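You operate a simulated robot arm through the tools that you are given. There is no shell and no other tool.

Carry out the task below with a simulated robot arm. There is one attempt and no reset: what you move stays moved.

Task
Put things in order on the top of the steel bench. At the end: the gold brass weight from the top of the steel bench stands where the white hardener tin stood; the clear mixing cup from the top of the steel bench stands where the cream rubber block stood; the cream rubber block is on the brown small carton; the red caged tube stands where the gold brass weight stood; the white hardener tin from the top of the steel bench stands where the clear mixing cup stood; whatever was shut is shut again. Leave all else as you found it, and nothing knocked over.

The check looks at the end state, three seconds after you hand in, the way a careful person would. Anything else that was tipped, shoved, dropped, spilled or broken makes it a failure.

Robot
A 6-joint arm with a two-finger gripper, fixed in place. Base frame: the origin is at the foot of the arm, x ahead of it, y to its left, z up; the work surface is at about z = 0. Lengths are in m, angles in rad, forces in N, time in s.
With the tool pointing down near the work surface it reaches from about 0.18 to 0.48 m from the base axis. Its first joint turns from -1.152 to 1.152 rad. Payload 1.76 kg.
Tool frame: the origin (TCP) lies between the finger pads and is the grasp point; the fingertips stand 0.029 m ahead of it; z points along the fingers, y is the line along which they close. The gripper opens to 0.082 m; its body begins 0.058 m behind the TCP.
Orientation is that of the tool frame in the base frame, as a unit quaternion [w, x, y, z]. With the fingers straight down and closing along the base's y, the tool's x points along the base's -x, its y along +y and its z along -z.

Tools
- The arm moves only by the tool arm_command. Its argument "deltas" is one flat list of numbers, 7 for each row, row after row: the opening, from 0 (shut) to 1 (fully open), then the shift along the tool's x, y, z in m, then the turn, a rotation vector about the tool's x, y, z in rad. In form: [jaw, dx, dy, dz, wx, wy, wz, jaw, dx, dy, dz, wx, wy, wz, ...]. A call has 1 to 20 rows; each row shifts and turns the commanded pose from where the row before left it, along the tool's axes as they then stand. A row lasts 0.2 s, in which the tool goes at most 0.05 m and 0.15 rad; a call with a longer step from one row to the next is refused whole, and so is a gripper value outside its range. A pose out of reach is approached as far as the arm can. The call stops where the force on the tool passes 40 N (or 10 N more than at its start, if that is more) or the arm is blocked; 0.2 s more then pass. Each finger travels about 0.2035 m/s and halts on what it meets, pressing with about 29 N; the grip force reading is that of the motor and also rises with nothing between the fingers. The clock runs only during rows and for 0.2 s after the last one: add rows that do not move to give the fingers time. It gives the time, the measured TCP pose, the force on the tool (base axes), the opening and the grip force at its end, in the units of the frame above (readings bear some noise), with the torque about the TCP (base axes, N m) and any sound that the robot's microphone picked up.
- Cameras (640 x 400 px; columns grow to the right, rows downward): "scene" is fixed at [0.0632, 0.3534, 0.4304]; the picture's right is [-0.54, -0.84, 0.00], its down [-0.42, 0.27, -0.87] and it looks along [0.73, -0.47, -0.50] (base axes); focal length 214 px, centre (320, 200). "wrist" rides on the gripper at [0.079, 0.004, -0.089] in the tool frame; the picture's right is [-0.05, 1.00, 0.00], its down [-0.71, -0.04, -0.71] and it looks along [-0.71, -0.04, 0.71] (tool axes); focal length 256 px, centre (320, 200). There is no depth. A picture from a camera that has moved, and an enlarged one, comes with that camera's place and axes in the base frame and with its lens. The place of the scene camera against the robot may be out by one fixed shift of up to 0.025 m in any direction.
- snapshot(camera): a new picture of that camera. No time passes.
- inspect(camera, box): a new picture of the part [left, top, right, bottom] of that camera's present view, enlarged. No time passes.
- job_done(): hands the job in; it is judged then, once.

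Nothing tells you positions but the pictures and the camera data. Unless the task says otherwise, let go and move clear before handing in.

The tools are called after "Request:" by a JSON object that holds its "fn" and its "kwargs". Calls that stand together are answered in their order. arm_command: Moves the arm, as the interface text tells. Its arguments: {"type":"object","properties":{"deltas":{"type":"array","items":{"type":"number"}}},"required":["deltas"]} The other tools are called the same way: snapshot (camera) takes a picture; inspect (camera, box) takes an enlarged picture of a part of a camera's view; job_done () hands the job in.

At the start:

```text
clock: 0.0
position: [0.2629, 0.1, 0.3248]
ee_rot: [0.0, 0.0, 1.0, 0.001]
force: [0.3, -0.2, -0.2]
moment: [-0.02, -0.01, 0.02]
opening: 0.082
grasp_force: 0.0
```

scene: 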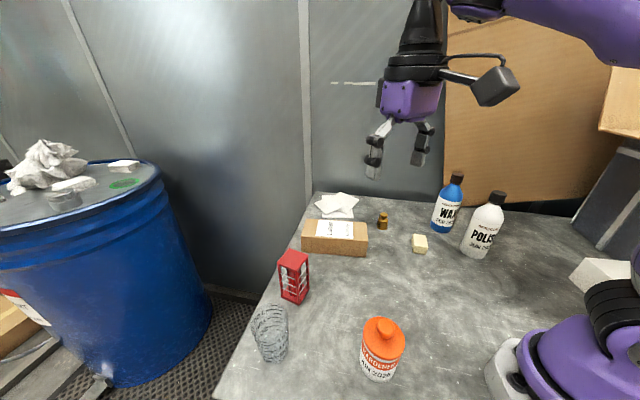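
wrist: 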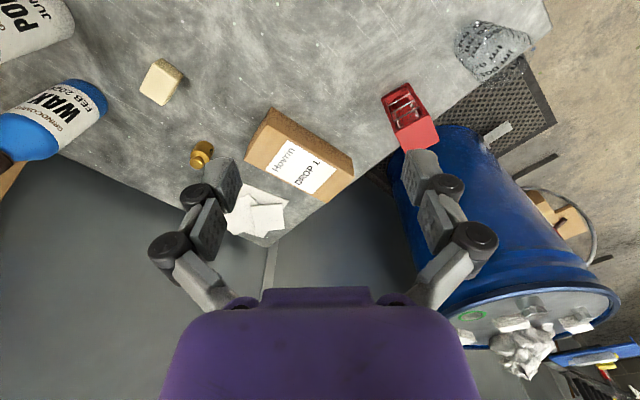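

I see the bench with a clear cup, a red caged tube, a brown carton, a brass weight, a cream block, a white tin with an orange lid, and two bottles. I'll look closer at each before I move anything.

Request:
{"fn": "inspect", "kwargs": {"camera": "scene", "box": [230, 280, 430, 400]}}

Request:
{"fn": "inspect", "kwargs": {"camera": "scene", "box": [270, 180, 430, 310]}}

Request:
{"fn": "inspect", "kwargs": {"camera": "scene", "box": [360, 160, 520, 280]}}

Request:
{"fn": "inspect", "kwargs": {"camera": "wrist", "box": [100, 0, 340, 250]}}

Request:
{"fn": "inspect", "kwargs": {"camera": "wrist", "box": [340, 0, 580, 200]}}

```text
3.20 times, centred on (330, 340) of scene
camera zoom: at [0.0632, 0.3534, 0.4304], right [-0.54, -0.84, 0.0], down [-0.42, 0.27, -0.87], along [0.73, -0.47, -0.5], focal length 686 px, centre (288, -248)
```

zoom: 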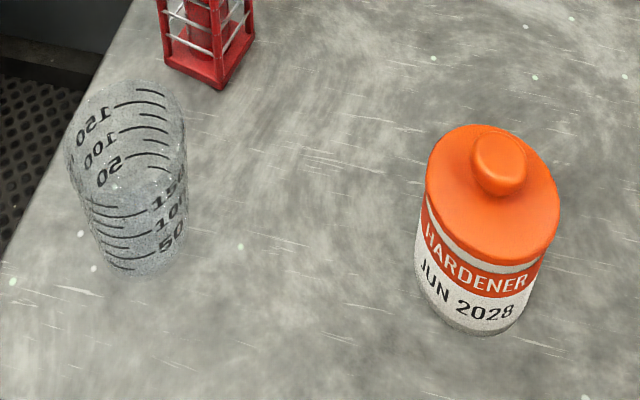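

```text
3.08 times, centred on (350, 245) of scene
camera zoom: at [0.0632, 0.3534, 0.4304], right [-0.54, -0.84, 0.0], down [-0.42, 0.27, -0.87], along [0.73, -0.47, -0.5], focal length 660 px, centre (228, 62)
```

zoom: 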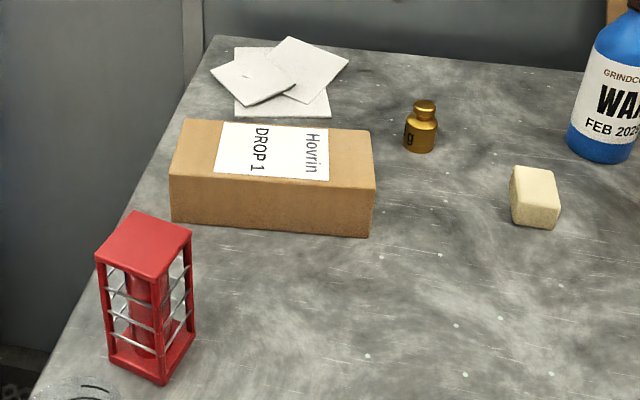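

```text
3.33 times, centred on (440, 220) of scene
camera zoom: at [0.0632, 0.3534, 0.4304], right [-0.54, -0.84, 0.0], down [-0.42, 0.27, -0.87], along [0.73, -0.47, -0.5], focal length 715 px, centre (-80, 133)
```

zoom: 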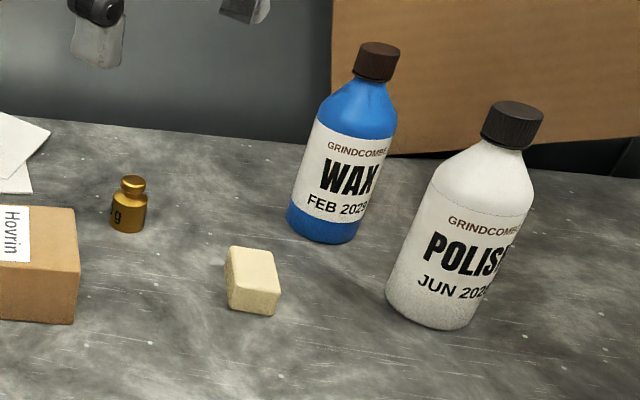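

```text
1.60 times, centred on (220, 125) of wrist
camera zoom: at [0.1825, 0.1035, 0.4135], right [0.05, 1.0, 0.0], down [0.71, -0.04, 0.71], along [0.71, -0.04, -0.71], focal length 410 px, centre (480, 320)
```

zoom: 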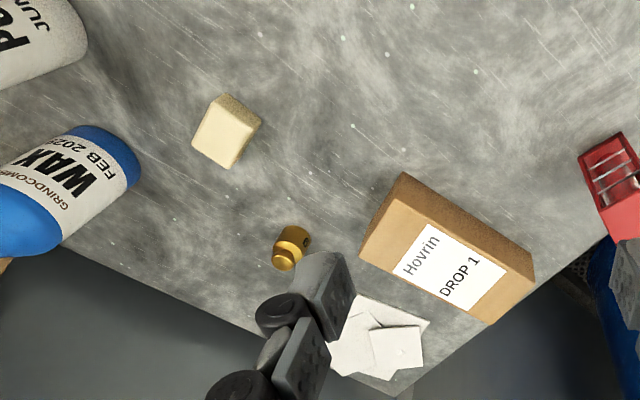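

```text
2.00 times, centred on (460, 100) of wrist
camera zoom: at [0.1825, 0.1035, 0.4135], right [0.05, 1.0, 0.0], down [0.71, -0.04, 0.71], along [0.71, -0.04, -0.71], focal length 512 px, centre (40, 400)
```

zoom: 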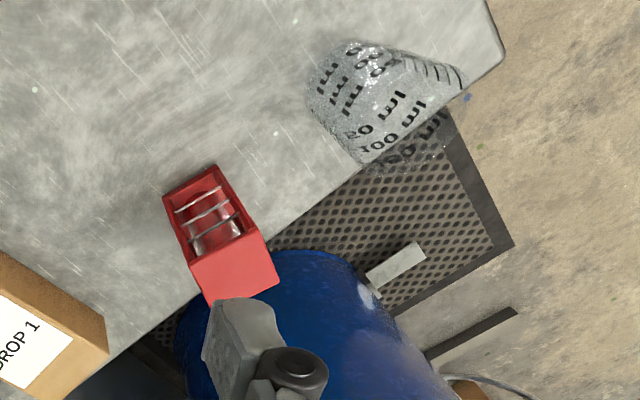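

The bench is at z≈0. My rough estimates are: block near (0.32,-0.14), weight (0.45,-0.13), tube (0.36,0.23), cup (0.27,0.31), tin (0.155,0.18) and carton centre (0.44,0.06). I'll start with the cream block by moving the wrist camera above it to pin it down.

Request:
{"fn": "arm_command", "kwargs": {"deltas": [1, -0.0053, -0.0343, 0.0179, 0, 0, 0, 1, -0.0053, -0.0343, 0.0179, 0, 0, 0, 1, -0.0053, -0.0343, 0.0179, 0, 0, 0, 1, -0.0053, -0.0343, 0.0179, 0, 0, 0, 1, -0.0053, -0.0343, 0.0179, 0, 0, 0, 1, -0.0053, -0.0343, 0.0179, 0, 0, 0, 1, -0.0053, -0.0343, 0.0179, 0, 0, 0, 1, 0, 0, 0, 0, 0, 0]}}

Request:
{"fn": "snapshot", "kwargs": {"camera": "wrist"}}

Request:
{"fn": "snapshot", "kwargs": {"camera": "scene"}}

```text
clock: 1.8
position: [0.2999, -0.1424, 0.1995]
ee_rot: [0.0, 0.001, 1.0, 0.0]
force: [1.5, -0.4, 0.8]
moment: [0.0, -0.02, 0.03]
opening: 0.0821
grasp_force: 0.1
```

```text
taken
camera wrist: at [0.2196, -0.1385, 0.288], right [0.05, 1.0, 0.0], down [0.71, -0.04, 0.71], along [0.71, -0.04, -0.71], focal length 256 px, centre (320, 200)
```

wrist: 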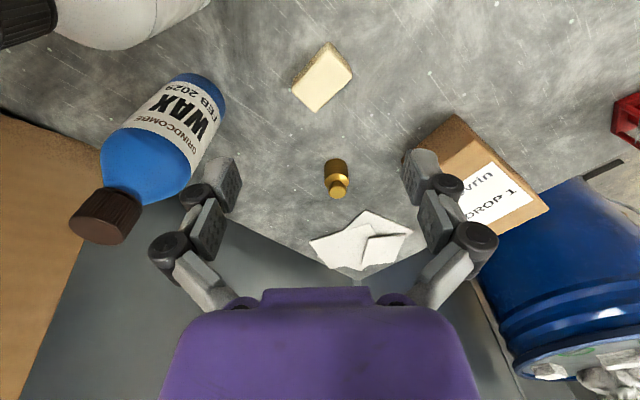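

```text
taken
```

scene: 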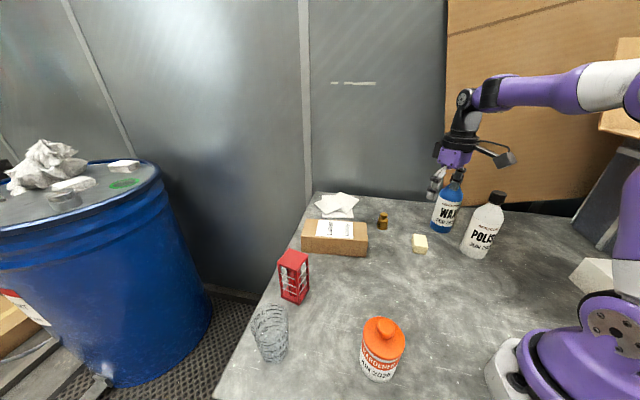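

Request:
{"fn": "inspect", "kwargs": {"camera": "wrist", "box": [270, 20, 390, 130]}}

Request:
{"fn": "inspect", "kwargs": {"camera": "wrist", "box": [280, 130, 400, 230]}}

Request:
{"fn": "inspect", "kwargs": {"camera": "wrist", "box": [380, 80, 580, 260]}}

```text
3.64 times, centred on (330, 75) of wrist
camera zoom: at [0.2196, -0.1385, 0.288], right [0.05, 1.0, 0.0], down [0.71, -0.04, 0.71], along [0.71, -0.04, -0.71], focal length 931 px, centre (284, 654)
```

zoom: 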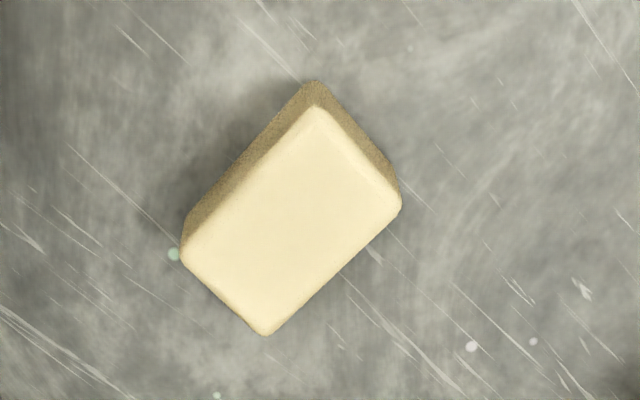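

```text
4.00 times, centred on (340, 180) of wrist
camera zoom: at [0.2196, -0.1385, 0.288], right [0.05, 1.0, 0.0], down [0.71, -0.04, 0.71], along [0.71, -0.04, -0.71], focal length 1024 px, centre (240, 280)
```

zoom: 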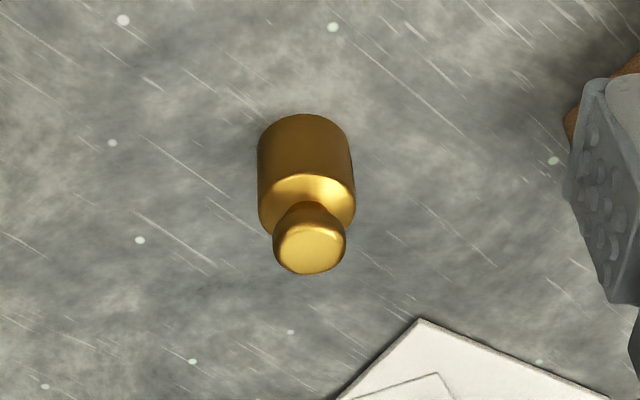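

```text
2.22 times, centred on (480, 170) of wrist
camera zoom: at [0.2196, -0.1385, 0.288], right [0.05, 1.0, 0.0], down [0.71, -0.04, 0.71], along [0.71, -0.04, -0.71], focal length 569 px, centre (-36, 267)
```

zoom: 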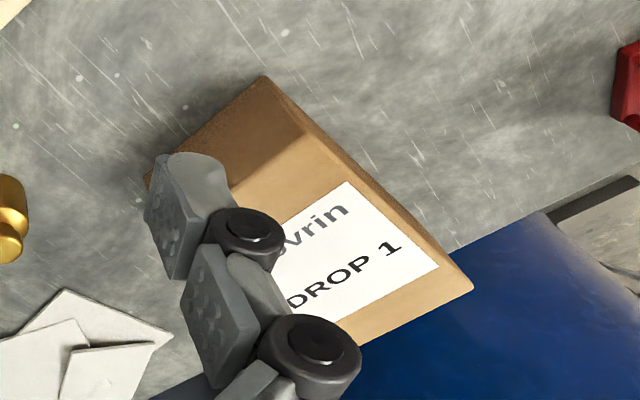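

The cream block's centre comes out at (0.318, -0.142). It's about 0.050 × 0.033 × 0.024, with its short axis at about 42° in base. I'll turn the tool to close across the short axis and hover over it.

Request:
{"fn": "arm_command", "kwargs": {"deltas": [1, -0.018, 0, 0, 0, 0, 0, 1, 0, 0, 0.015, 0, 0, 0.14, 1, 0, 0, 0.015, 0, 0, 0.14, 1, 0, 0, 0.015, 0, 0, 0.14, 1, 0, 0, 0.015, 0, 0, 0.14, 1, 0, 0, 0.02, 0, 0, 0.14, 1, 0, 0, 0.02, 0, 0, 0.14, 1, 0, 0, 0, 0, 0, 0, 1, 0, 0, 0, 0, 0, 0]}}

Request:
{"fn": "snapshot", "kwargs": {"camera": "wrist"}}

Request:
{"fn": "snapshot", "kwargs": {"camera": "scene"}}

```text
clock: 3.8
position: [0.3167, -0.1395, 0.0993]
ee_rot: [-0.001, 0.409, 0.913, 0.001]
force: [0.3, 0.7, -0.5]
moment: [0.03, 0.03, 0.02]
opening: 0.0818
grasp_force: 0.1
```

```text
taken
camera wrist: at [0.2664, -0.0778, 0.1875], right [0.78, 0.63, 0.0], down [0.44, -0.55, 0.71], along [0.44, -0.55, -0.71], focal length 256 px, centre (320, 200)
```

wrist: 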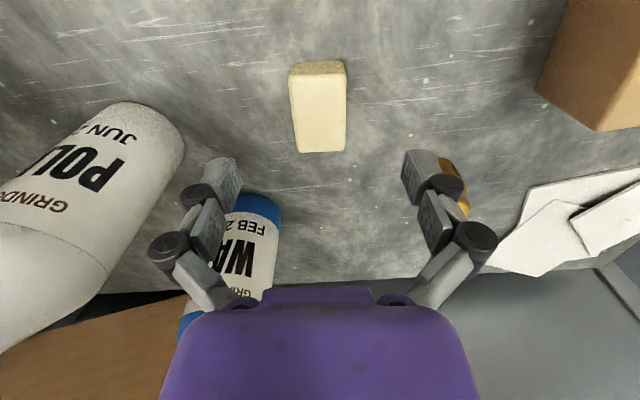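

```text
taken
```

scene: 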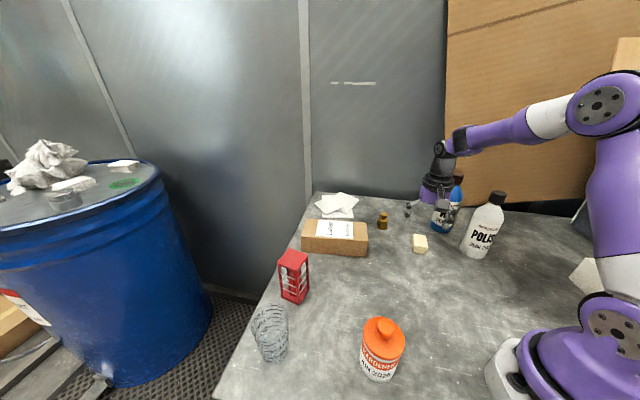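

The block is centred between the open fingers, and the jaw path is clear of the weight and bottles. Next I descend to TCP z≈0.033 and grip.

Request:
{"fn": "arm_command", "kwargs": {"deltas": [1, 0, 0, 0.017, 0, 0, 0, 1, 0, 0, 0.017, 0, 0, 0, 1, 0, 0, 0.017, 0, 0, 0, 1, 0, 0, 0.0155, 0, 0, 0, 1, 0, 0, 0, 0, 0, 0]}}

Request:
{"fn": "snapshot", "kwargs": {"camera": "wrist"}}

```text
clock: 5.0
position: [0.3166, -0.1406, 0.0304]
ee_rot: [-0.001, 0.408, 0.913, 0.0]
force: [-0.6, 0.0, 0.0]
moment: [0.0, 0.01, 0.02]
opening: 0.0819
grasp_force: 0.0
```

```text
taken
camera wrist: at [0.266, -0.0791, 0.1199], right [0.78, 0.63, 0.0], down [0.44, -0.55, 0.71], along [0.44, -0.55, -0.71], focal length 256 px, centre (320, 200)
```

wrist: 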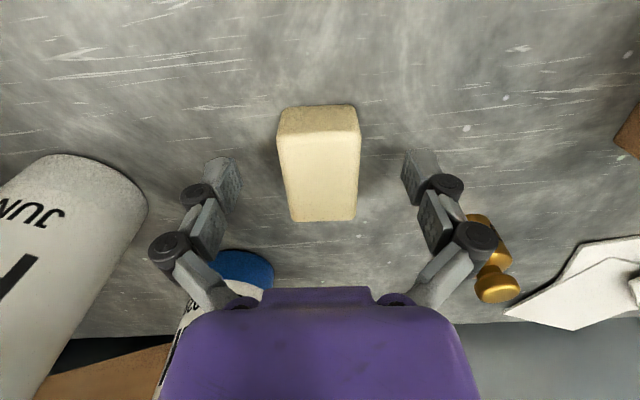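

The fingers straddle the block, with the fingertips just above the bench. Now I close and lift a little.

Request:
{"fn": "arm_command", "kwargs": {"deltas": [0, 0, 0, 0, 0, 0, 0, 0, 0, 0, 0, 0, 0, 0, 0, 0, 0, 0, 0, 0, 0, 0, 0, 0, -0.03, 0, 0, 0, 0, 0, 0, -0.04, 0, 0, 0, 0, 0, 0, -0.04, 0, 0, 0, 0, 0, 0, 0, 0, 0, 0]}}

Request:
{"fn": "snapshot", "kwargs": {"camera": "wrist"}}

Request:
{"fn": "snapshot", "kwargs": {"camera": "scene"}}

```text
clock: 6.6
position: [0.3178, -0.1407, 0.1406]
ee_rot: [0.0, 0.408, 0.913, 0.0]
force: [0.4, 1.1, -0.5]
moment: [0.04, 0.04, 0.0]
opening: 0.0
grasp_force: 29.3
```

```text
taken
camera wrist: at [0.2672, -0.079, 0.2302], right [0.78, 0.63, 0.0], down [0.44, -0.55, 0.71], along [0.44, -0.55, -0.71], focal length 256 px, centre (320, 200)
```

wrist: 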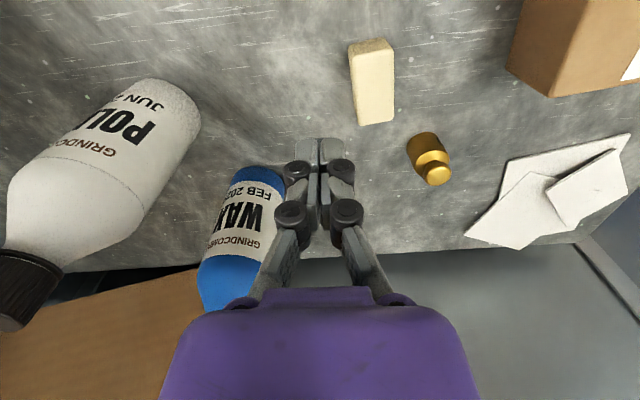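

```text
taken
```

scene: 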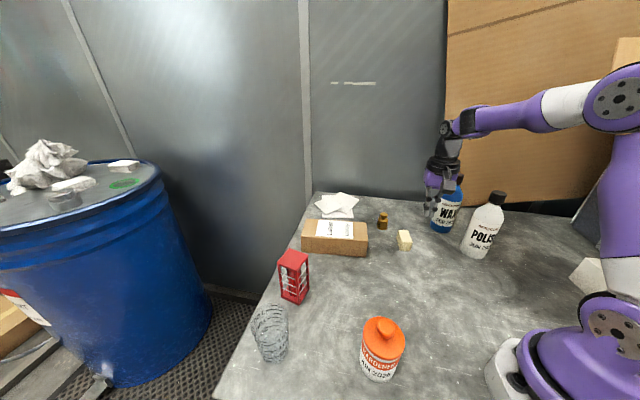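

The grip missed: the fingers shut fully and the block slid about 4 cm in the tool's +y direction, still standing flat near (0.348, -0.112). I'll look closely at the fingers and the block to see why before trying again.

Request:
{"fn": "inspect", "kwargs": {"camera": "wrist", "box": [230, 20, 450, 300]}}

Request:
{"fn": "inspect", "kwargs": {"camera": "scene", "box": [370, 100, 500, 270]}}

```text
1.43 times, centred on (340, 160) of wrist
camera zoom: at [0.2672, -0.079, 0.2302], right [0.78, 0.63, 0.0], down [0.44, -0.55, 0.71], along [0.44, -0.55, -0.71], focal length 366 px, centre (291, 257)
```

zoom: 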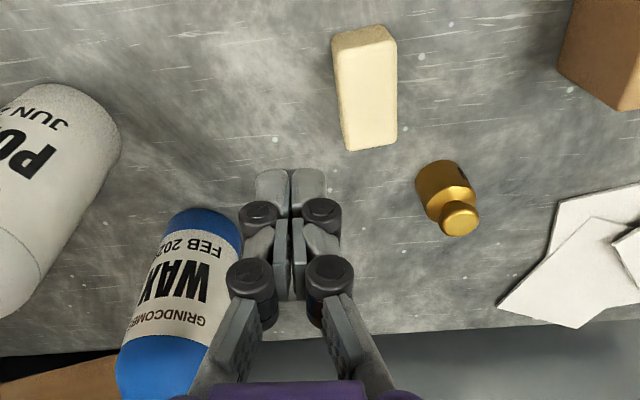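

```text
2.35 times, centred on (435, 185) of scene
camera zoom: at [0.0632, 0.3534, 0.4304], right [-0.54, -0.84, 0.0], down [-0.42, 0.27, -0.87], along [0.73, -0.47, -0.5], focal length 505 px, centre (49, 235)
```

zoom: 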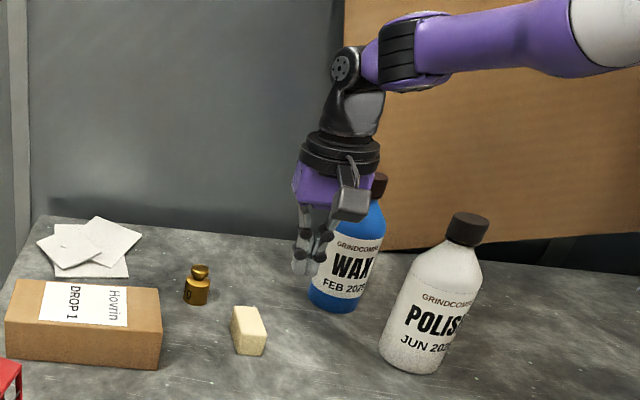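

The cameras agree with each other and the bench is at z≈0, so the pose looked right and the block was probably squeezed out. I'll hover over the block's new place with the jaws open and measure it again. Then I'll close slowly, watching before I lift.

Request:
{"fn": "arm_command", "kwargs": {"deltas": [0, -0.0035, 0.0412, 0, 0, 0, 0, 1, 0, 0, 0.01, 0, 0, -0.12, 1, 0, 0, 0.01, 0, 0, 0, 1, 0, 0, 0, 0, 0, 0]}}

Request:
{"fn": "inspect", "kwargs": {"camera": "wrist", "box": [200, 20, 440, 220]}}

```text
clock: 7.6
position: [0.35, -0.1148, 0.1214]
ee_rot: [0.0, 0.351, 0.936, 0.001]
force: [-0.4, -0.7, -0.1]
moment: [-0.02, -0.03, -0.04]
opening: 0.082
grasp_force: 0.2
```

```text
2.00 times, centred on (320, 120) of wrist
camera zoom: at [0.293, -0.0594, 0.2101], right [0.7, 0.72, 0.0], down [0.51, -0.49, 0.71], along [0.51, -0.49, -0.71], focal length 512 px, centre (320, 360)
```

zoom: 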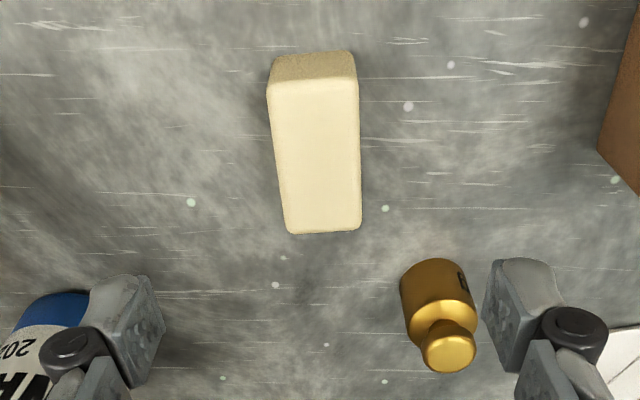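

I can now see the block is on its narrow side: about 0.033 tall and 0.026 wide, centre (0.353, -0.1175), long axis at -39°. It rolled 90° toward +51°. I'll put it back on its broad face by nudging its upper part from the +51° side with the closed fingers.

Request:
{"fn": "arm_command", "kwargs": {"deltas": [0, -0.0018, 0.0355, 0, 0, 0, 0, 0, 0, 0, 0, 0, 0, -0.04, 0, 0, 0, 0.036, 0, 0, 0, 0, 0, 0, 0.036, 0, 0, 0, 0, 0, 0, 0, 0, 0, 0]}}

Request:
{"fn": "snapshot", "kwargs": {"camera": "wrist"}}

Request:
{"fn": "inspect", "kwargs": {"camera": "scene", "box": [350, 180, 450, 270]}}

```text
clock: 8.8
position: [0.3784, -0.0892, 0.0494]
ee_rot: [0.0, 0.334, 0.943, 0.001]
force: [0.4, 1.1, 0.1]
moment: [-0.01, 0.02, -0.06]
opening: 0.0001
grasp_force: 28.9
```

```text
taken
camera wrist: at [0.3174, -0.0369, 0.1387], right [0.67, 0.74, 0.0], down [0.53, -0.47, 0.71], along [0.53, -0.47, -0.71], focal length 256 px, centre (320, 200)
```

wrist: 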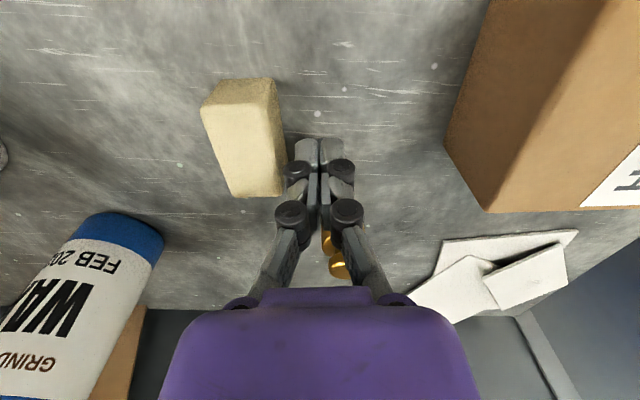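

```text
4.44 times, centred on (400, 225) of scene
camera zoom: at [0.0632, 0.3534, 0.4304], right [-0.54, -0.84, 0.0], down [-0.42, 0.27, -0.87], along [0.73, -0.47, -0.5], focal length 953 px, centre (-36, 89)
```

zoom: 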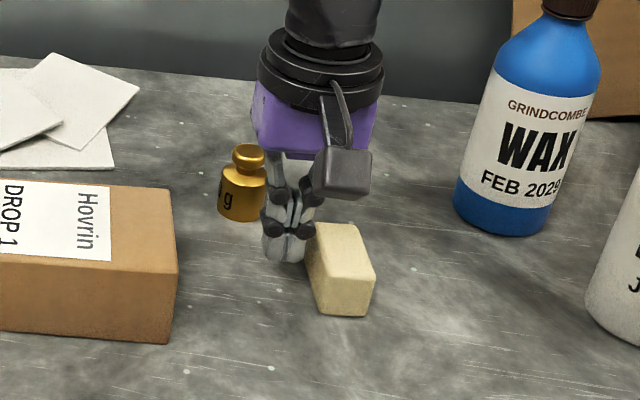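

The closed fingers are beside the block at about the height of its upper edge. Now I push slowly toward -tool y to tip it back.

Request:
{"fn": "arm_command", "kwargs": {"deltas": [0, 0, -0.006, 0, 0, 0, 0, 0, 0, -0.006, 0, 0, 0, 0, 0, 0, -0.005, 0, 0, 0, 0, 0, 0, -0.005, 0, 0, 0, 0, 0, 0, -0.005, 0, 0, 0, 0, 0, 0, 0, 0, 0, 0, 0]}}

Request:
{"fn": "inspect", "kwargs": {"camera": "scene", "box": [350, 180, 450, 270]}}

Request:
{"fn": "inspect", "kwargs": {"camera": "wrist", "box": [180, 60, 400, 220]}}

```text
clock: 10.2
position: [0.3584, -0.1107, 0.0499]
ee_rot: [-0.001, 0.333, 0.943, 0.0]
force: [0.1, -0.1, 0.7]
moment: [-0.01, 0.03, 0.01]
opening: 0.0001
grasp_force: 29.3
```

```text
4.44 times, centred on (400, 225) of scene
camera zoom: at [0.0632, 0.3534, 0.4304], right [-0.54, -0.84, 0.0], down [-0.42, 0.27, -0.87], along [0.73, -0.47, -0.5], focal length 953 px, centre (-36, 89)
```

zoom: 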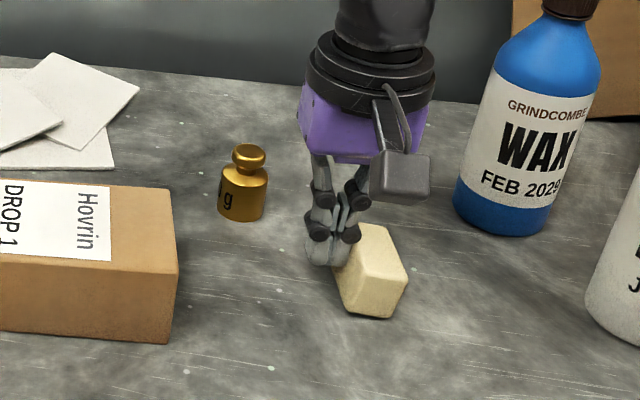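

```text
2.50 times, centred on (290, 140) of wrist
camera zoom: at [0.2989, -0.058, 0.1388], right [0.67, 0.74, 0.0], down [0.53, -0.47, 0.71], along [0.52, -0.47, -0.71], focal length 640 px, centre (395, 350)
```

zoom: 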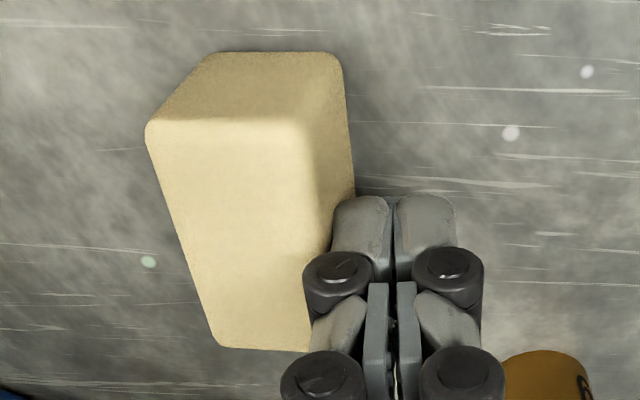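

The block is tipping about its far lower edge, as intended. A bit more push should bring it down on its broad face.

Request:
{"fn": "arm_command", "kwargs": {"deltas": [0, 0, -0.005, 0, 0, 0, 0, 0, 0, -0.005, 0, 0, 0, 0, 0, 0, -0.005, 0, 0, 0, 0, 0, 0, 0, 0, 0, 0, 0]}}

Request:
{"fn": "inspect", "kwargs": {"camera": "scene", "box": [350, 180, 450, 270]}}

Request:
{"fn": "inspect", "kwargs": {"camera": "wrist", "box": [180, 60, 400, 220]}}

```text
clock: 11.2
position: [0.3496, -0.1212, 0.0508]
ee_rot: [0.0, 0.334, 0.943, 0.001]
force: [0.5, 0.9, 0.7]
moment: [0.01, -0.03, -0.03]
opening: 0.0001
grasp_force: 28.6
```

```text
4.44 times, centred on (400, 225) of scene
camera zoom: at [0.0632, 0.3534, 0.4304], right [-0.54, -0.84, 0.0], down [-0.42, 0.27, -0.87], along [0.73, -0.47, -0.5], focal length 953 px, centre (-36, 89)
```

zoom: 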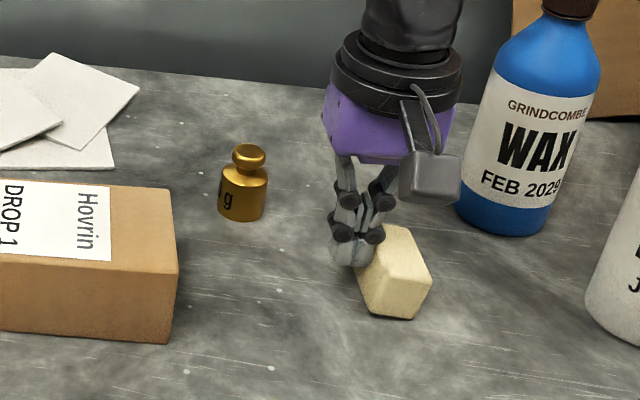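

```text
2.50 times, centred on (290, 140) of wrist
camera zoom: at [0.2898, -0.0693, 0.1394], right [0.67, 0.74, 0.0], down [0.53, -0.47, 0.71], along [0.53, -0.47, -0.71], focal length 640 px, centre (395, 350)
```

zoom: 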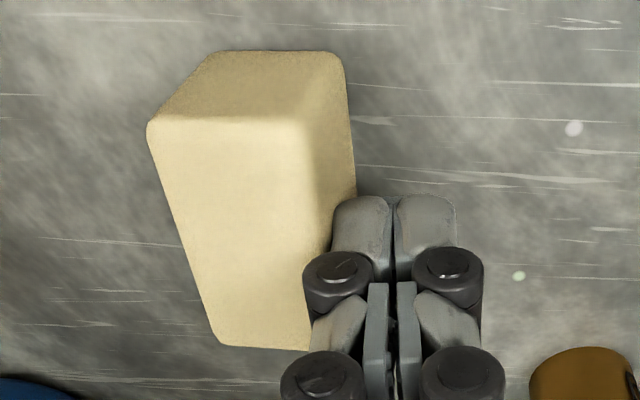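

The block is tilted but has jammed on finger friction, so it slides along with the fingers. I'll push while raising the fingers, so the friction helps it over.

Request:
{"fn": "arm_command", "kwargs": {"deltas": [0, 0, -0.005, -0.004, 0, 0, 0, 0, 0, -0.005, -0.004, 0, 0, 0, 0, 0, -0.005, -0.004, 0, 0, 0, 0, 0, 0, 0, 0, 0, 0]}}

Request:
{"fn": "inspect", "kwargs": {"camera": "scene", "box": [350, 180, 450, 270]}}

Request:
{"fn": "inspect", "kwargs": {"camera": "wrist", "box": [180, 60, 400, 220]}}

```text
clock: 12.2
position: [0.3397, -0.1337, 0.0616]
ee_rot: [0.0, 0.332, 0.943, 0.001]
force: [0.3, -0.8, -0.6]
moment: [-0.03, 0.0, 0.0]
opening: 0.0
grasp_force: 28.3
```

```text
4.44 times, centred on (400, 225) of scene
camera zoom: at [0.0632, 0.3534, 0.4304], right [-0.54, -0.84, 0.0], down [-0.42, 0.27, -0.87], along [0.73, -0.47, -0.5], focal length 953 px, centre (-36, 89)
```

zoom: 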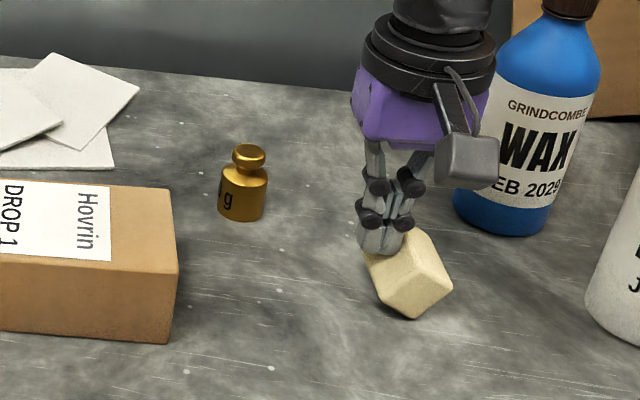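

```text
2.50 times, centred on (290, 140) of wrist
camera zoom: at [0.28, -0.0807, 0.1515], right [0.67, 0.74, 0.0], down [0.53, -0.47, 0.71], along [0.53, -0.47, -0.71], focal length 640 px, centre (395, 350)
```

zoom: 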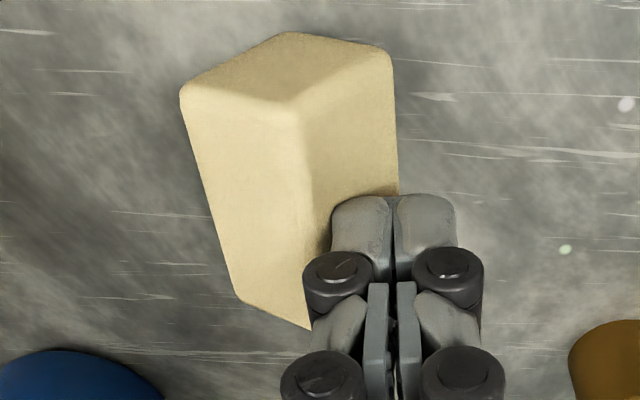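

It's now tilted about 45° and close to going over. I'll push a little more with a slight lift.

Request:
{"fn": "arm_command", "kwargs": {"deltas": [0, 0, -0.004, -0.002, 0, 0, 0, 0, 0, -0.004, -0.002, 0, 0, 0, 0, 0, -0.004, -0.002, 0, 0, 0, 0, 0, 0, 0, 0, 0, 0]}}

Request:
{"fn": "inspect", "kwargs": {"camera": "scene", "box": [350, 180, 450, 270]}}

Request:
{"fn": "inspect", "kwargs": {"camera": "wrist", "box": [180, 60, 400, 220]}}

```text
clock: 13.2
position: [0.3329, -0.1432, 0.0686]
ee_rot: [0.0, 0.333, 0.943, 0.001]
force: [0.5, -1.0, 0.3]
moment: [0.0, 0.0, -0.02]
opening: 0.0001
grasp_force: 28.4
```

```text
4.44 times, centred on (400, 225) of scene
camera zoom: at [0.0632, 0.3534, 0.4304], right [-0.54, -0.84, 0.0], down [-0.42, 0.27, -0.87], along [0.73, -0.47, -0.5], focal length 953 px, centre (-36, 89)
```

zoom: 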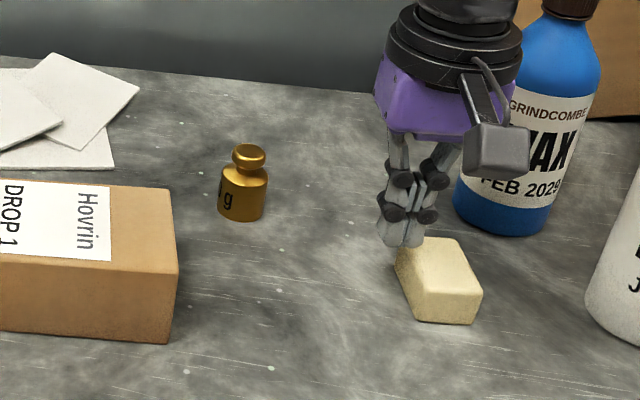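

```text
2.50 times, centred on (290, 140) of wrist
camera zoom: at [0.2723, -0.0901, 0.1582], right [0.67, 0.74, 0.0], down [0.53, -0.47, 0.71], along [0.52, -0.47, -0.71], focal length 640 px, centre (395, 350)
```

zoom: 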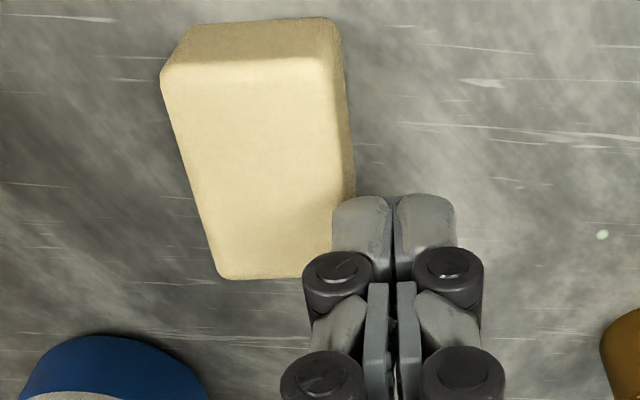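

The block is back flat on its broad face, close to where it first stood. I'll rise and measure it again.

Request:
{"fn": "arm_command", "kwargs": {"deltas": [0, 0, 0, -0.03, 0, 0, 0, 1, 0, -0.015, -0.03, 0, 0, 0, 1, 0, 0, 0, 0, 0, 0, 1, 0, 0, 0, 0, 0, 0]}}

Request:
{"fn": "snapshot", "kwargs": {"camera": "wrist"}}

Request:
{"fn": "inspect", "kwargs": {"camera": "wrist", "box": [200, 20, 440, 220]}}

```text
clock: 14.2
position: [0.3201, -0.1555, 0.1289]
ee_rot: [0.0, 0.333, 0.943, 0.001]
force: [-0.4, -0.2, -0.9]
moment: [-0.03, 0.02, 0.01]
opening: 0.0819
grasp_force: 0.0
```

```text
taken
camera wrist: at [0.2611, -0.1024, 0.2186], right [0.67, 0.74, 0.0], down [0.53, -0.47, 0.71], along [0.53, -0.47, -0.71], focal length 256 px, centre (320, 200)
```

wrist: 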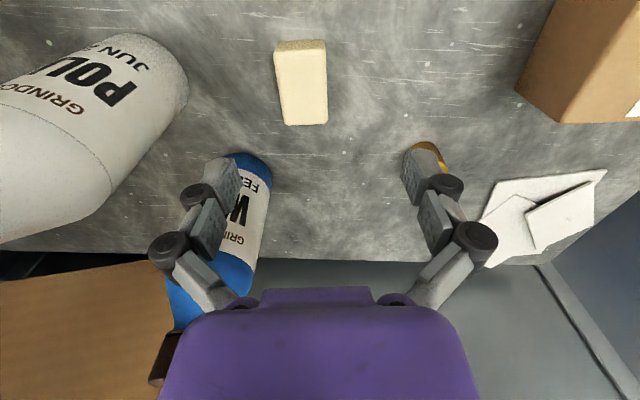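

```text
2.00 times, centred on (320, 120) of wrist
camera zoom: at [0.2611, -0.1024, 0.2186], right [0.67, 0.74, 0.0], down [0.53, -0.47, 0.71], along [0.53, -0.47, -0.71], focal length 512 px, centre (320, 360)
```

zoom: 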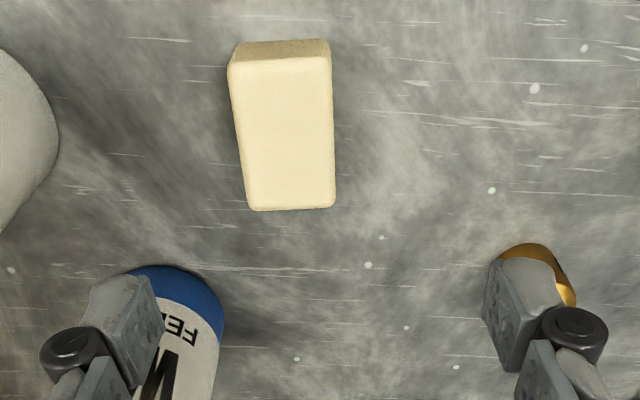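

The block's centre is (0.3105, -0.164), flat, with its short axis at 51°, so the tool is already aligned. I'll move over it, descend, and close in small steps to watch what happens.

Request:
{"fn": "arm_command", "kwargs": {"deltas": [1, 0.002, -0.0126, 0.02, 0, 0, 0, 1, 0, 0, 0.03, 0, 0, 0, 1, 0, 0, 0.03, 0, 0, 0, 1, 0, 0, 0.016, 0, 0, 0, 1, 0, 0, 0, 0, 0, 0, 0.6, 0, 0, 0, 0, 0, 0, 0.52, 0, 0, 0, 0, 0, 0, 0.52, 0, 0, 0, 0, 0, 0]}}

Request:
{"fn": "snapshot", "kwargs": {"camera": "wrist"}}

Request:
{"fn": "inspect", "kwargs": {"camera": "scene", "box": [370, 180, 470, 270]}}

```text
clock: 16.0
position: [0.3132, -0.1626, 0.0326]
ee_rot: [0.0, 0.333, 0.943, 0.001]
force: [0.3, 1.1, -0.5]
moment: [-0.02, -0.01, -0.03]
opening: 0.0426
grasp_force: 0.0
```

```text
taken
camera wrist: at [0.2526, -0.1112, 0.1221], right [0.67, 0.74, 0.0], down [0.53, -0.47, 0.71], along [0.53, -0.47, -0.71], focal length 256 px, centre (320, 200)
```

wrist: 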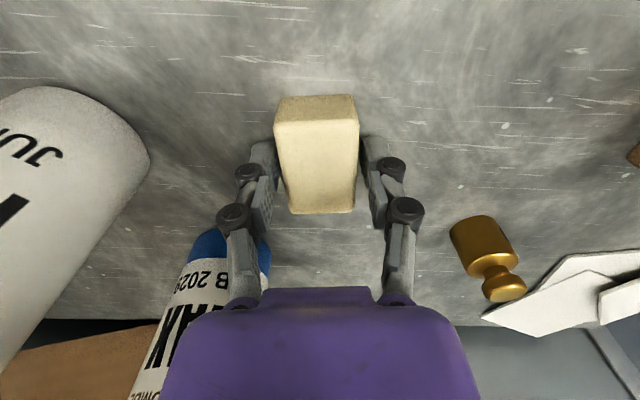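

```text
4.44 times, centred on (420, 225) of scene
camera zoom: at [0.0632, 0.3534, 0.4304], right [-0.54, -0.84, 0.0], down [-0.42, 0.27, -0.87], along [0.73, -0.47, -0.5], focal length 953 px, centre (-124, 89)
```

zoom: 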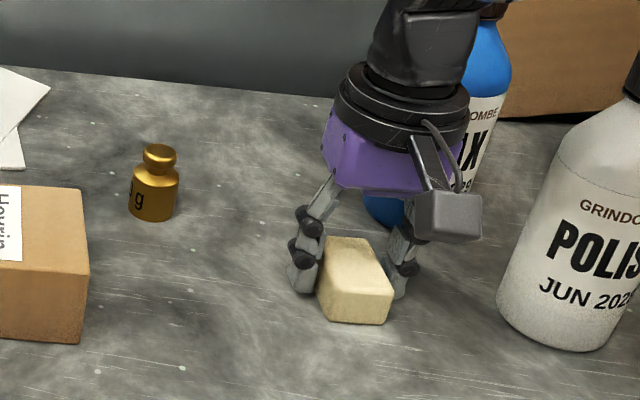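

The jaws straddle the block cleanly. I'll close fully without lifting and check.

Request:
{"fn": "arm_command", "kwargs": {"deltas": [0.47, 0, 0, 0, 0, 0, 0, 0.43, 0, 0, 0, 0, 0, 0, 0.4, 0, 0, 0, 0, 0, 0, 0.36, 0, 0, 0, 0, 0, 0]}}

Request:
{"fn": "snapshot", "kwargs": {"camera": "wrist"}}

Request:
{"fn": "inspect", "kwargs": {"camera": "scene", "box": [370, 180, 470, 270]}}

```text
clock: 17.0
position: [0.313, -0.1636, 0.0341]
ee_rot: [0.0, 0.332, 0.943, 0.001]
force: [-1.4, -0.3, 4.7]
moment: [-0.01, 0.08, -0.02]
opening: 0.0348
grasp_force: 29.2
```

```text
taken
camera wrist: at [0.2526, -0.1113, 0.1221], right [0.67, 0.74, 0.0], down [0.53, -0.47, 0.71], along [0.53, -0.47, -0.71], focal length 256 px, centre (320, 200)
```

wrist: 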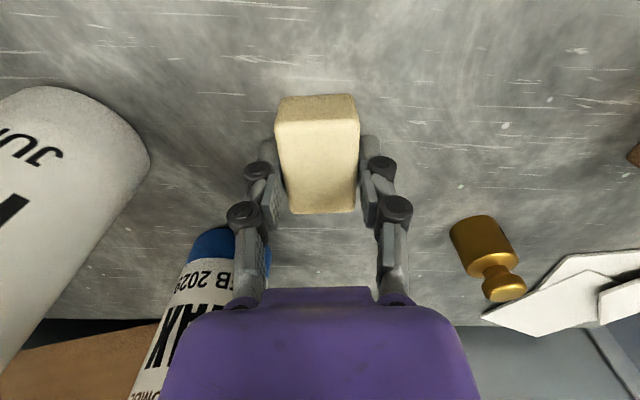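

```text
4.44 times, centred on (420, 225) of scene
camera zoom: at [0.0632, 0.3534, 0.4304], right [-0.54, -0.84, 0.0], down [-0.42, 0.27, -0.87], along [0.73, -0.47, -0.5], focal length 953 px, centre (-124, 89)
```

zoom: 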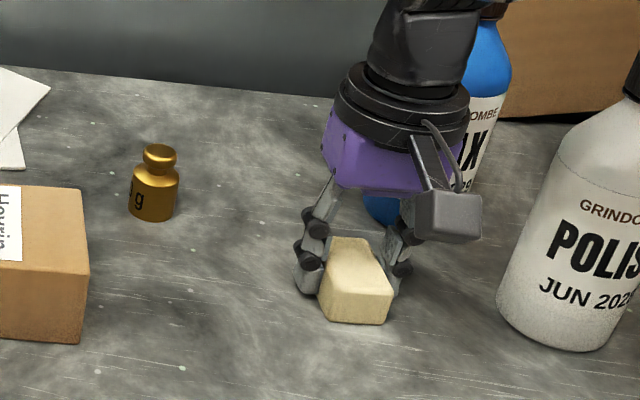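

It's gripped at 0.035 opening with 29 N. I'll lift gently, in small steps, and check that it stays in the jaws.

Request:
{"fn": "arm_command", "kwargs": {"deltas": [0.36, 0, 0, -0.005, 0, 0, 0, 0.36, 0, 0, -0.01, 0, 0, 0, 0.36, 0, 0, 0, 0, 0, 0]}}

Request:
{"fn": "snapshot", "kwargs": {"camera": "wrist"}}

Request:
{"fn": "inspect", "kwargs": {"camera": "scene", "box": [370, 180, 470, 270]}}

```text
clock: 17.8
position: [0.3134, -0.1636, 0.047]
ee_rot: [0.0, 0.333, 0.943, 0.002]
force: [0.1, 0.2, -1.0]
moment: [0.0, 0.0, -0.01]
opening: 0.035
grasp_force: 29.5
```

```text
taken
camera wrist: at [0.2537, -0.111, 0.1374], right [0.67, 0.74, 0.0], down [0.53, -0.47, 0.71], along [0.53, -0.47, -0.71], focal length 256 px, centre (320, 200)
```

wrist: 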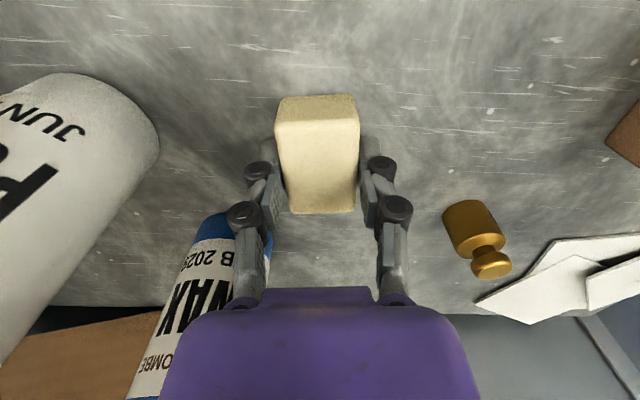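

```text
4.44 times, centred on (420, 225) of scene
camera zoom: at [0.0632, 0.3534, 0.4304], right [-0.54, -0.84, 0.0], down [-0.42, 0.27, -0.87], along [0.73, -0.47, -0.5], focal length 953 px, centre (-124, 89)
```

zoom: 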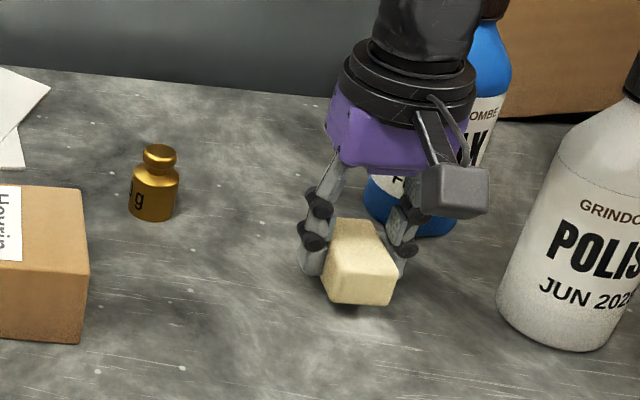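

The block is lifted and held, and gentle motion works. I'll rise and travel slowly toward the carton, then look.

Request:
{"fn": "arm_command", "kwargs": {"deltas": [0.36, 0, 0, -0.015, 0, 0, 0, 0.36, 0, 0, -0.025, 0, 0, 0, 0.36, 0, 0, -0.03, 0, 0, 0, 0.36, 0, 0, -0.025, 0, 0, 0, 0.36, 0, 0, -0.015, 0, 0, 0, 0.36, 0.0012, 0.012, 0, 0, 0, 0, 0.36, 0.003, 0.022, 0, 0, 0, 0, 0.36, 0.004, 0.03, 0, 0, 0, 0, 0.36, 0.004, 0.03, 0, 0, 0, 0, 0.36, 0.004, 0.03, 0, 0, 0, 0, 0.36, 0.004, 0.022, 0, 0, 0, 0, 0.36, 0.002, 0.014, 0, 0, 0, 0, 0.36, 0, 0.006, 0, 0, 0, 0, 0.36, 0, 0, 0, 0, 0, 0]}}

Request:
{"fn": "snapshot", "kwargs": {"camera": "wrist"}}

Request:
{"fn": "snapshot", "kwargs": {"camera": "scene"}}

```text
clock: 20.8
position: [0.4003, -0.0199, 0.1565]
ee_rot: [-0.001, 0.333, 0.943, 0.0]
force: [-0.3, 0.4, -0.8]
moment: [-0.03, 0.05, -0.02]
opening: 0.0351
grasp_force: 29.2
```

```text
taken
camera wrist: at [0.3408, 0.0321, 0.2463], right [0.67, 0.74, 0.0], down [0.53, -0.47, 0.71], along [0.53, -0.47, -0.71], focal length 256 px, centre (320, 200)
```

wrist: 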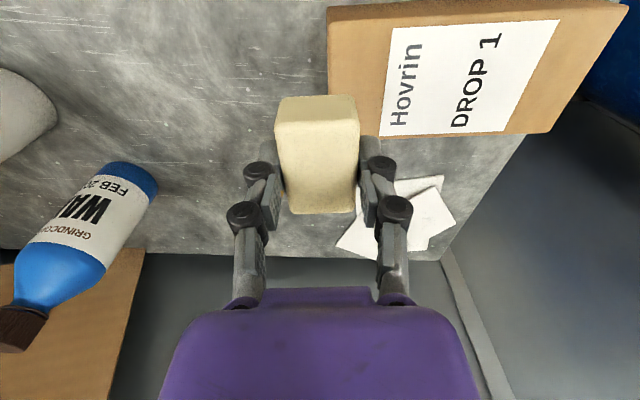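

```text
taken
```

scene: 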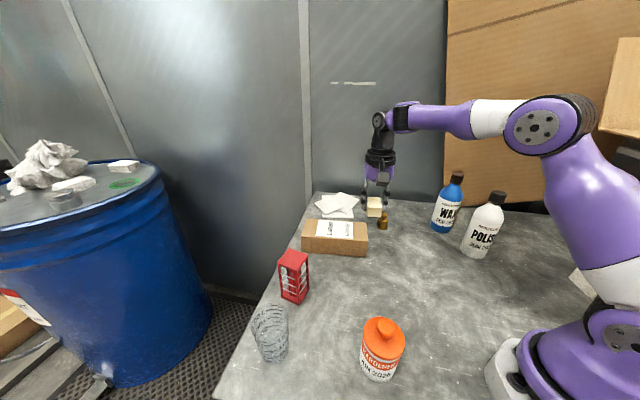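

The carton's top is about z≈0.06 with its long axis at 51°. I'll put the block at about (0.448, 0.048), well inside the edges, and come down in small steps until I feel contact.

Request:
{"fn": "arm_command", "kwargs": {"deltas": [0.36, 0.001, 0.013, 0, 0, 0, 0, 0.36, 0.0015, 0.022, 0.005, 0, 0, 0, 0.36, 0.0015, 0.025, 0.005, 0, 0, 0, 0.36, 0.0015, 0.0158, 0.01, 0, 0, 0, 0.36, 0, 0.007, 0.01, 0, 0, 0, 0.36, 0, 0, 0.01, 0, 0, 0, 0.36, 0, 0, 0.005, 0, 0, 0, 0.36, 0, 0, 0, 0, 0, 0]}}

Request:
{"fn": "snapshot", "kwargs": {"camera": "wrist"}}

Request:
{"fn": "inspect", "kwargs": {"camera": "scene", "box": [290, 160, 410, 270]}}

```text
clock: 22.6
position: [0.4479, 0.0468, 0.1113]
ee_rot: [0.0, 0.334, 0.943, 0.0]
force: [-0.2, 0.1, 0.4]
moment: [-0.03, -0.01, 0.02]
opening: 0.0348
grasp_force: 28.9
```

```text
taken
camera wrist: at [0.388, 0.0998, 0.2014], right [0.67, 0.74, 0.0], down [0.53, -0.47, 0.71], along [0.52, -0.47, -0.71], focal length 256 px, centre (320, 200)
```

wrist: 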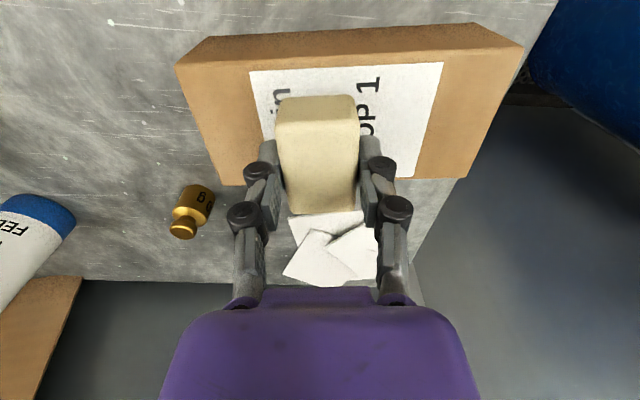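

```text
3.64 times, centred on (350, 215) of scene
camera zoom: at [0.0632, 0.3534, 0.4304], right [-0.54, -0.84, 0.0], down [-0.42, 0.27, -0.87], along [0.73, -0.47, -0.5], focal length 780 px, centre (211, 146)
```

zoom: 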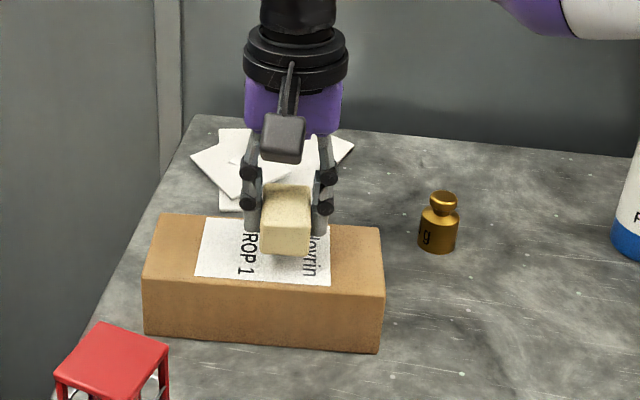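

The block sits above the middle of the carton top. I'll lower it, checking the force.

Request:
{"fn": "arm_command", "kwargs": {"deltas": [0.36, 0, 0, 0.006, 0, 0, 0, 0.36, 0, 0, 0.005, 0, 0, 0, 0.36, 0, 0, 0, 0, 0, 0]}}

Request:
{"fn": "arm_command", "kwargs": {"deltas": [0.36, 0, 0, 0.002, 0, 0, 0, 0.36, 0, 0, 0, 0, 0, 0]}}

Request:
{"fn": "inspect", "kwargs": {"camera": "scene", "box": [310, 180, 390, 260]}}

```text
clock: 23.4
position: [0.4475, 0.0478, 0.1006]
ee_rot: [-0.001, 0.333, 0.943, 0.0]
force: [-0.5, -0.1, -0.9]
moment: [-0.04, -0.04, 0.0]
opening: 0.035
grasp_force: 29.1
```

```text
clock: 24.0
position: [0.447, 0.0475, 0.098]
ee_rot: [0.0, 0.333, 0.943, 0.001]
force: [-0.8, -0.3, 0.1]
moment: [0.01, -0.02, -0.01]
opening: 0.0352
grasp_force: 28.4
```

```text
5.00 times, centred on (350, 220) of scene
camera zoom: at [0.0632, 0.3534, 0.4304], right [-0.54, -0.84, 0.0], down [-0.42, 0.27, -0.87], along [0.73, -0.47, -0.5], focal length 1072 px, centre (170, 100)
```

zoom: 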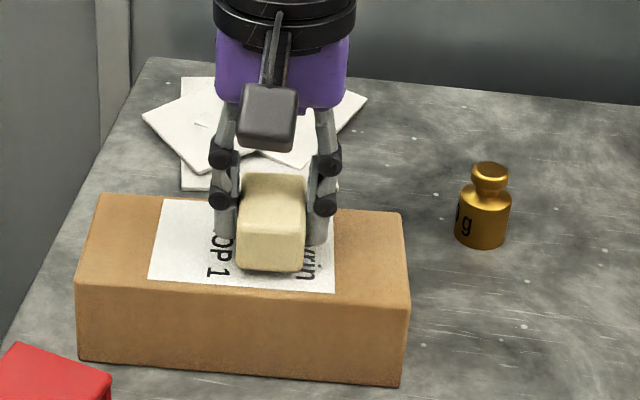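

No contact yet. I'll continue in 2 mm steps.

Request:
{"fn": "arm_command", "kwargs": {"deltas": [0.36, 0, 0, 0.002, 0, 0, 0, 0.36, 0, 0, 0, 0, 0, 0]}}

Request:
{"fn": "arm_command", "kwargs": {"deltas": [0.36, 0, 0, 0.002, 0, 0, 0, 0.36, 0, 0, 0, 0, 0, 0]}}

Request:
{"fn": "inspect", "kwargs": {"camera": "scene", "box": [310, 180, 390, 260]}}

```text
clock: 24.6
position: [0.4474, 0.0468, 0.0976]
ee_rot: [-0.001, 0.333, 0.943, 0.001]
force: [0.7, -0.2, -0.3]
moment: [0.03, 0.01, 0.0]
opening: 0.035
grasp_force: 29.7
```

```text
clock: 25.2
position: [0.4486, 0.0482, 0.0948]
ee_rot: [-0.001, 0.333, 0.943, 0.001]
force: [-0.2, 0.4, -0.7]
moment: [-0.01, -0.02, 0.02]
opening: 0.0349
grasp_force: 29.1
```

```text
5.00 times, centred on (350, 220) of scene
camera zoom: at [0.0632, 0.3534, 0.4304], right [-0.54, -0.84, 0.0], down [-0.42, 0.27, -0.87], along [0.73, -0.47, -0.5], focal length 1072 px, centre (170, 100)
```

zoom: 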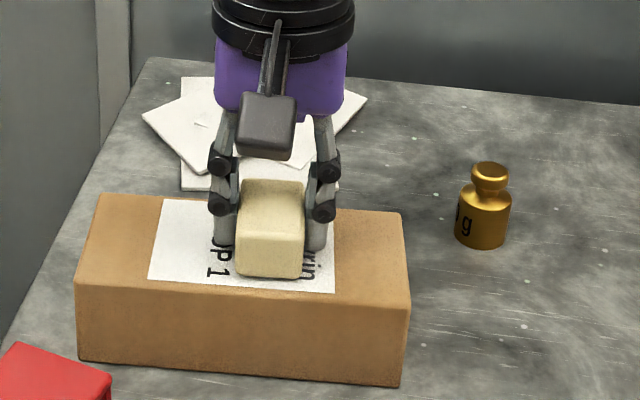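

Request:
{"fn": "arm_command", "kwargs": {"deltas": [0.36, 0, 0, 0.002, 0, 0, 0, 0.36, 0, 0, 0, 0, 0, 0]}}

Request:
{"fn": "arm_command", "kwargs": {"deltas": [0.36, 0, 0, 0.0015, 0, 0, 0, 0.36, 0, 0, 0, 0, 0, 0]}}

Request:
{"fn": "inspect", "kwargs": {"camera": "scene", "box": [310, 180, 390, 260]}}

```text
clock: 25.8
position: [0.4484, 0.0477, 0.0932]
ee_rot: [0.0, 0.334, 0.943, 0.001]
force: [-0.6, -1.4, 0.3]
moment: [-0.02, 0.0, 0.0]
opening: 0.035
grasp_force: 28.9
```

```text
clock: 26.4
position: [0.4497, 0.0474, 0.0919]
ee_rot: [0.0, 0.333, 0.943, 0.001]
force: [-13.3, 0.1, 26.3]
moment: [-0.02, 0.49, 0.03]
opening: 0.0352
grasp_force: 28.9
```

```text
5.00 times, centred on (350, 220) of scene
camera zoom: at [0.0631, 0.3534, 0.4305], right [-0.54, -0.84, 0.0], down [-0.42, 0.27, -0.87], along [0.73, -0.47, -0.5], focal length 1072 px, centre (170, 100)
```

zoom: 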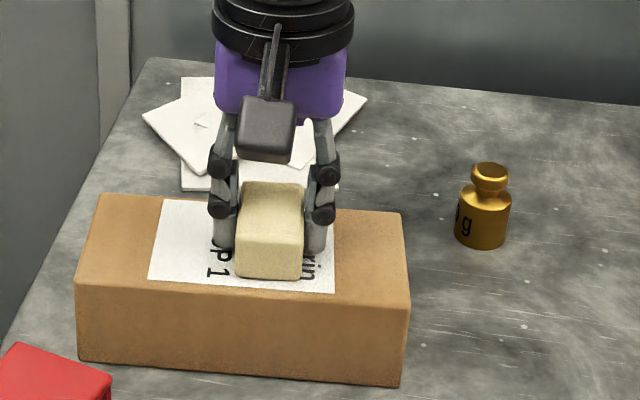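

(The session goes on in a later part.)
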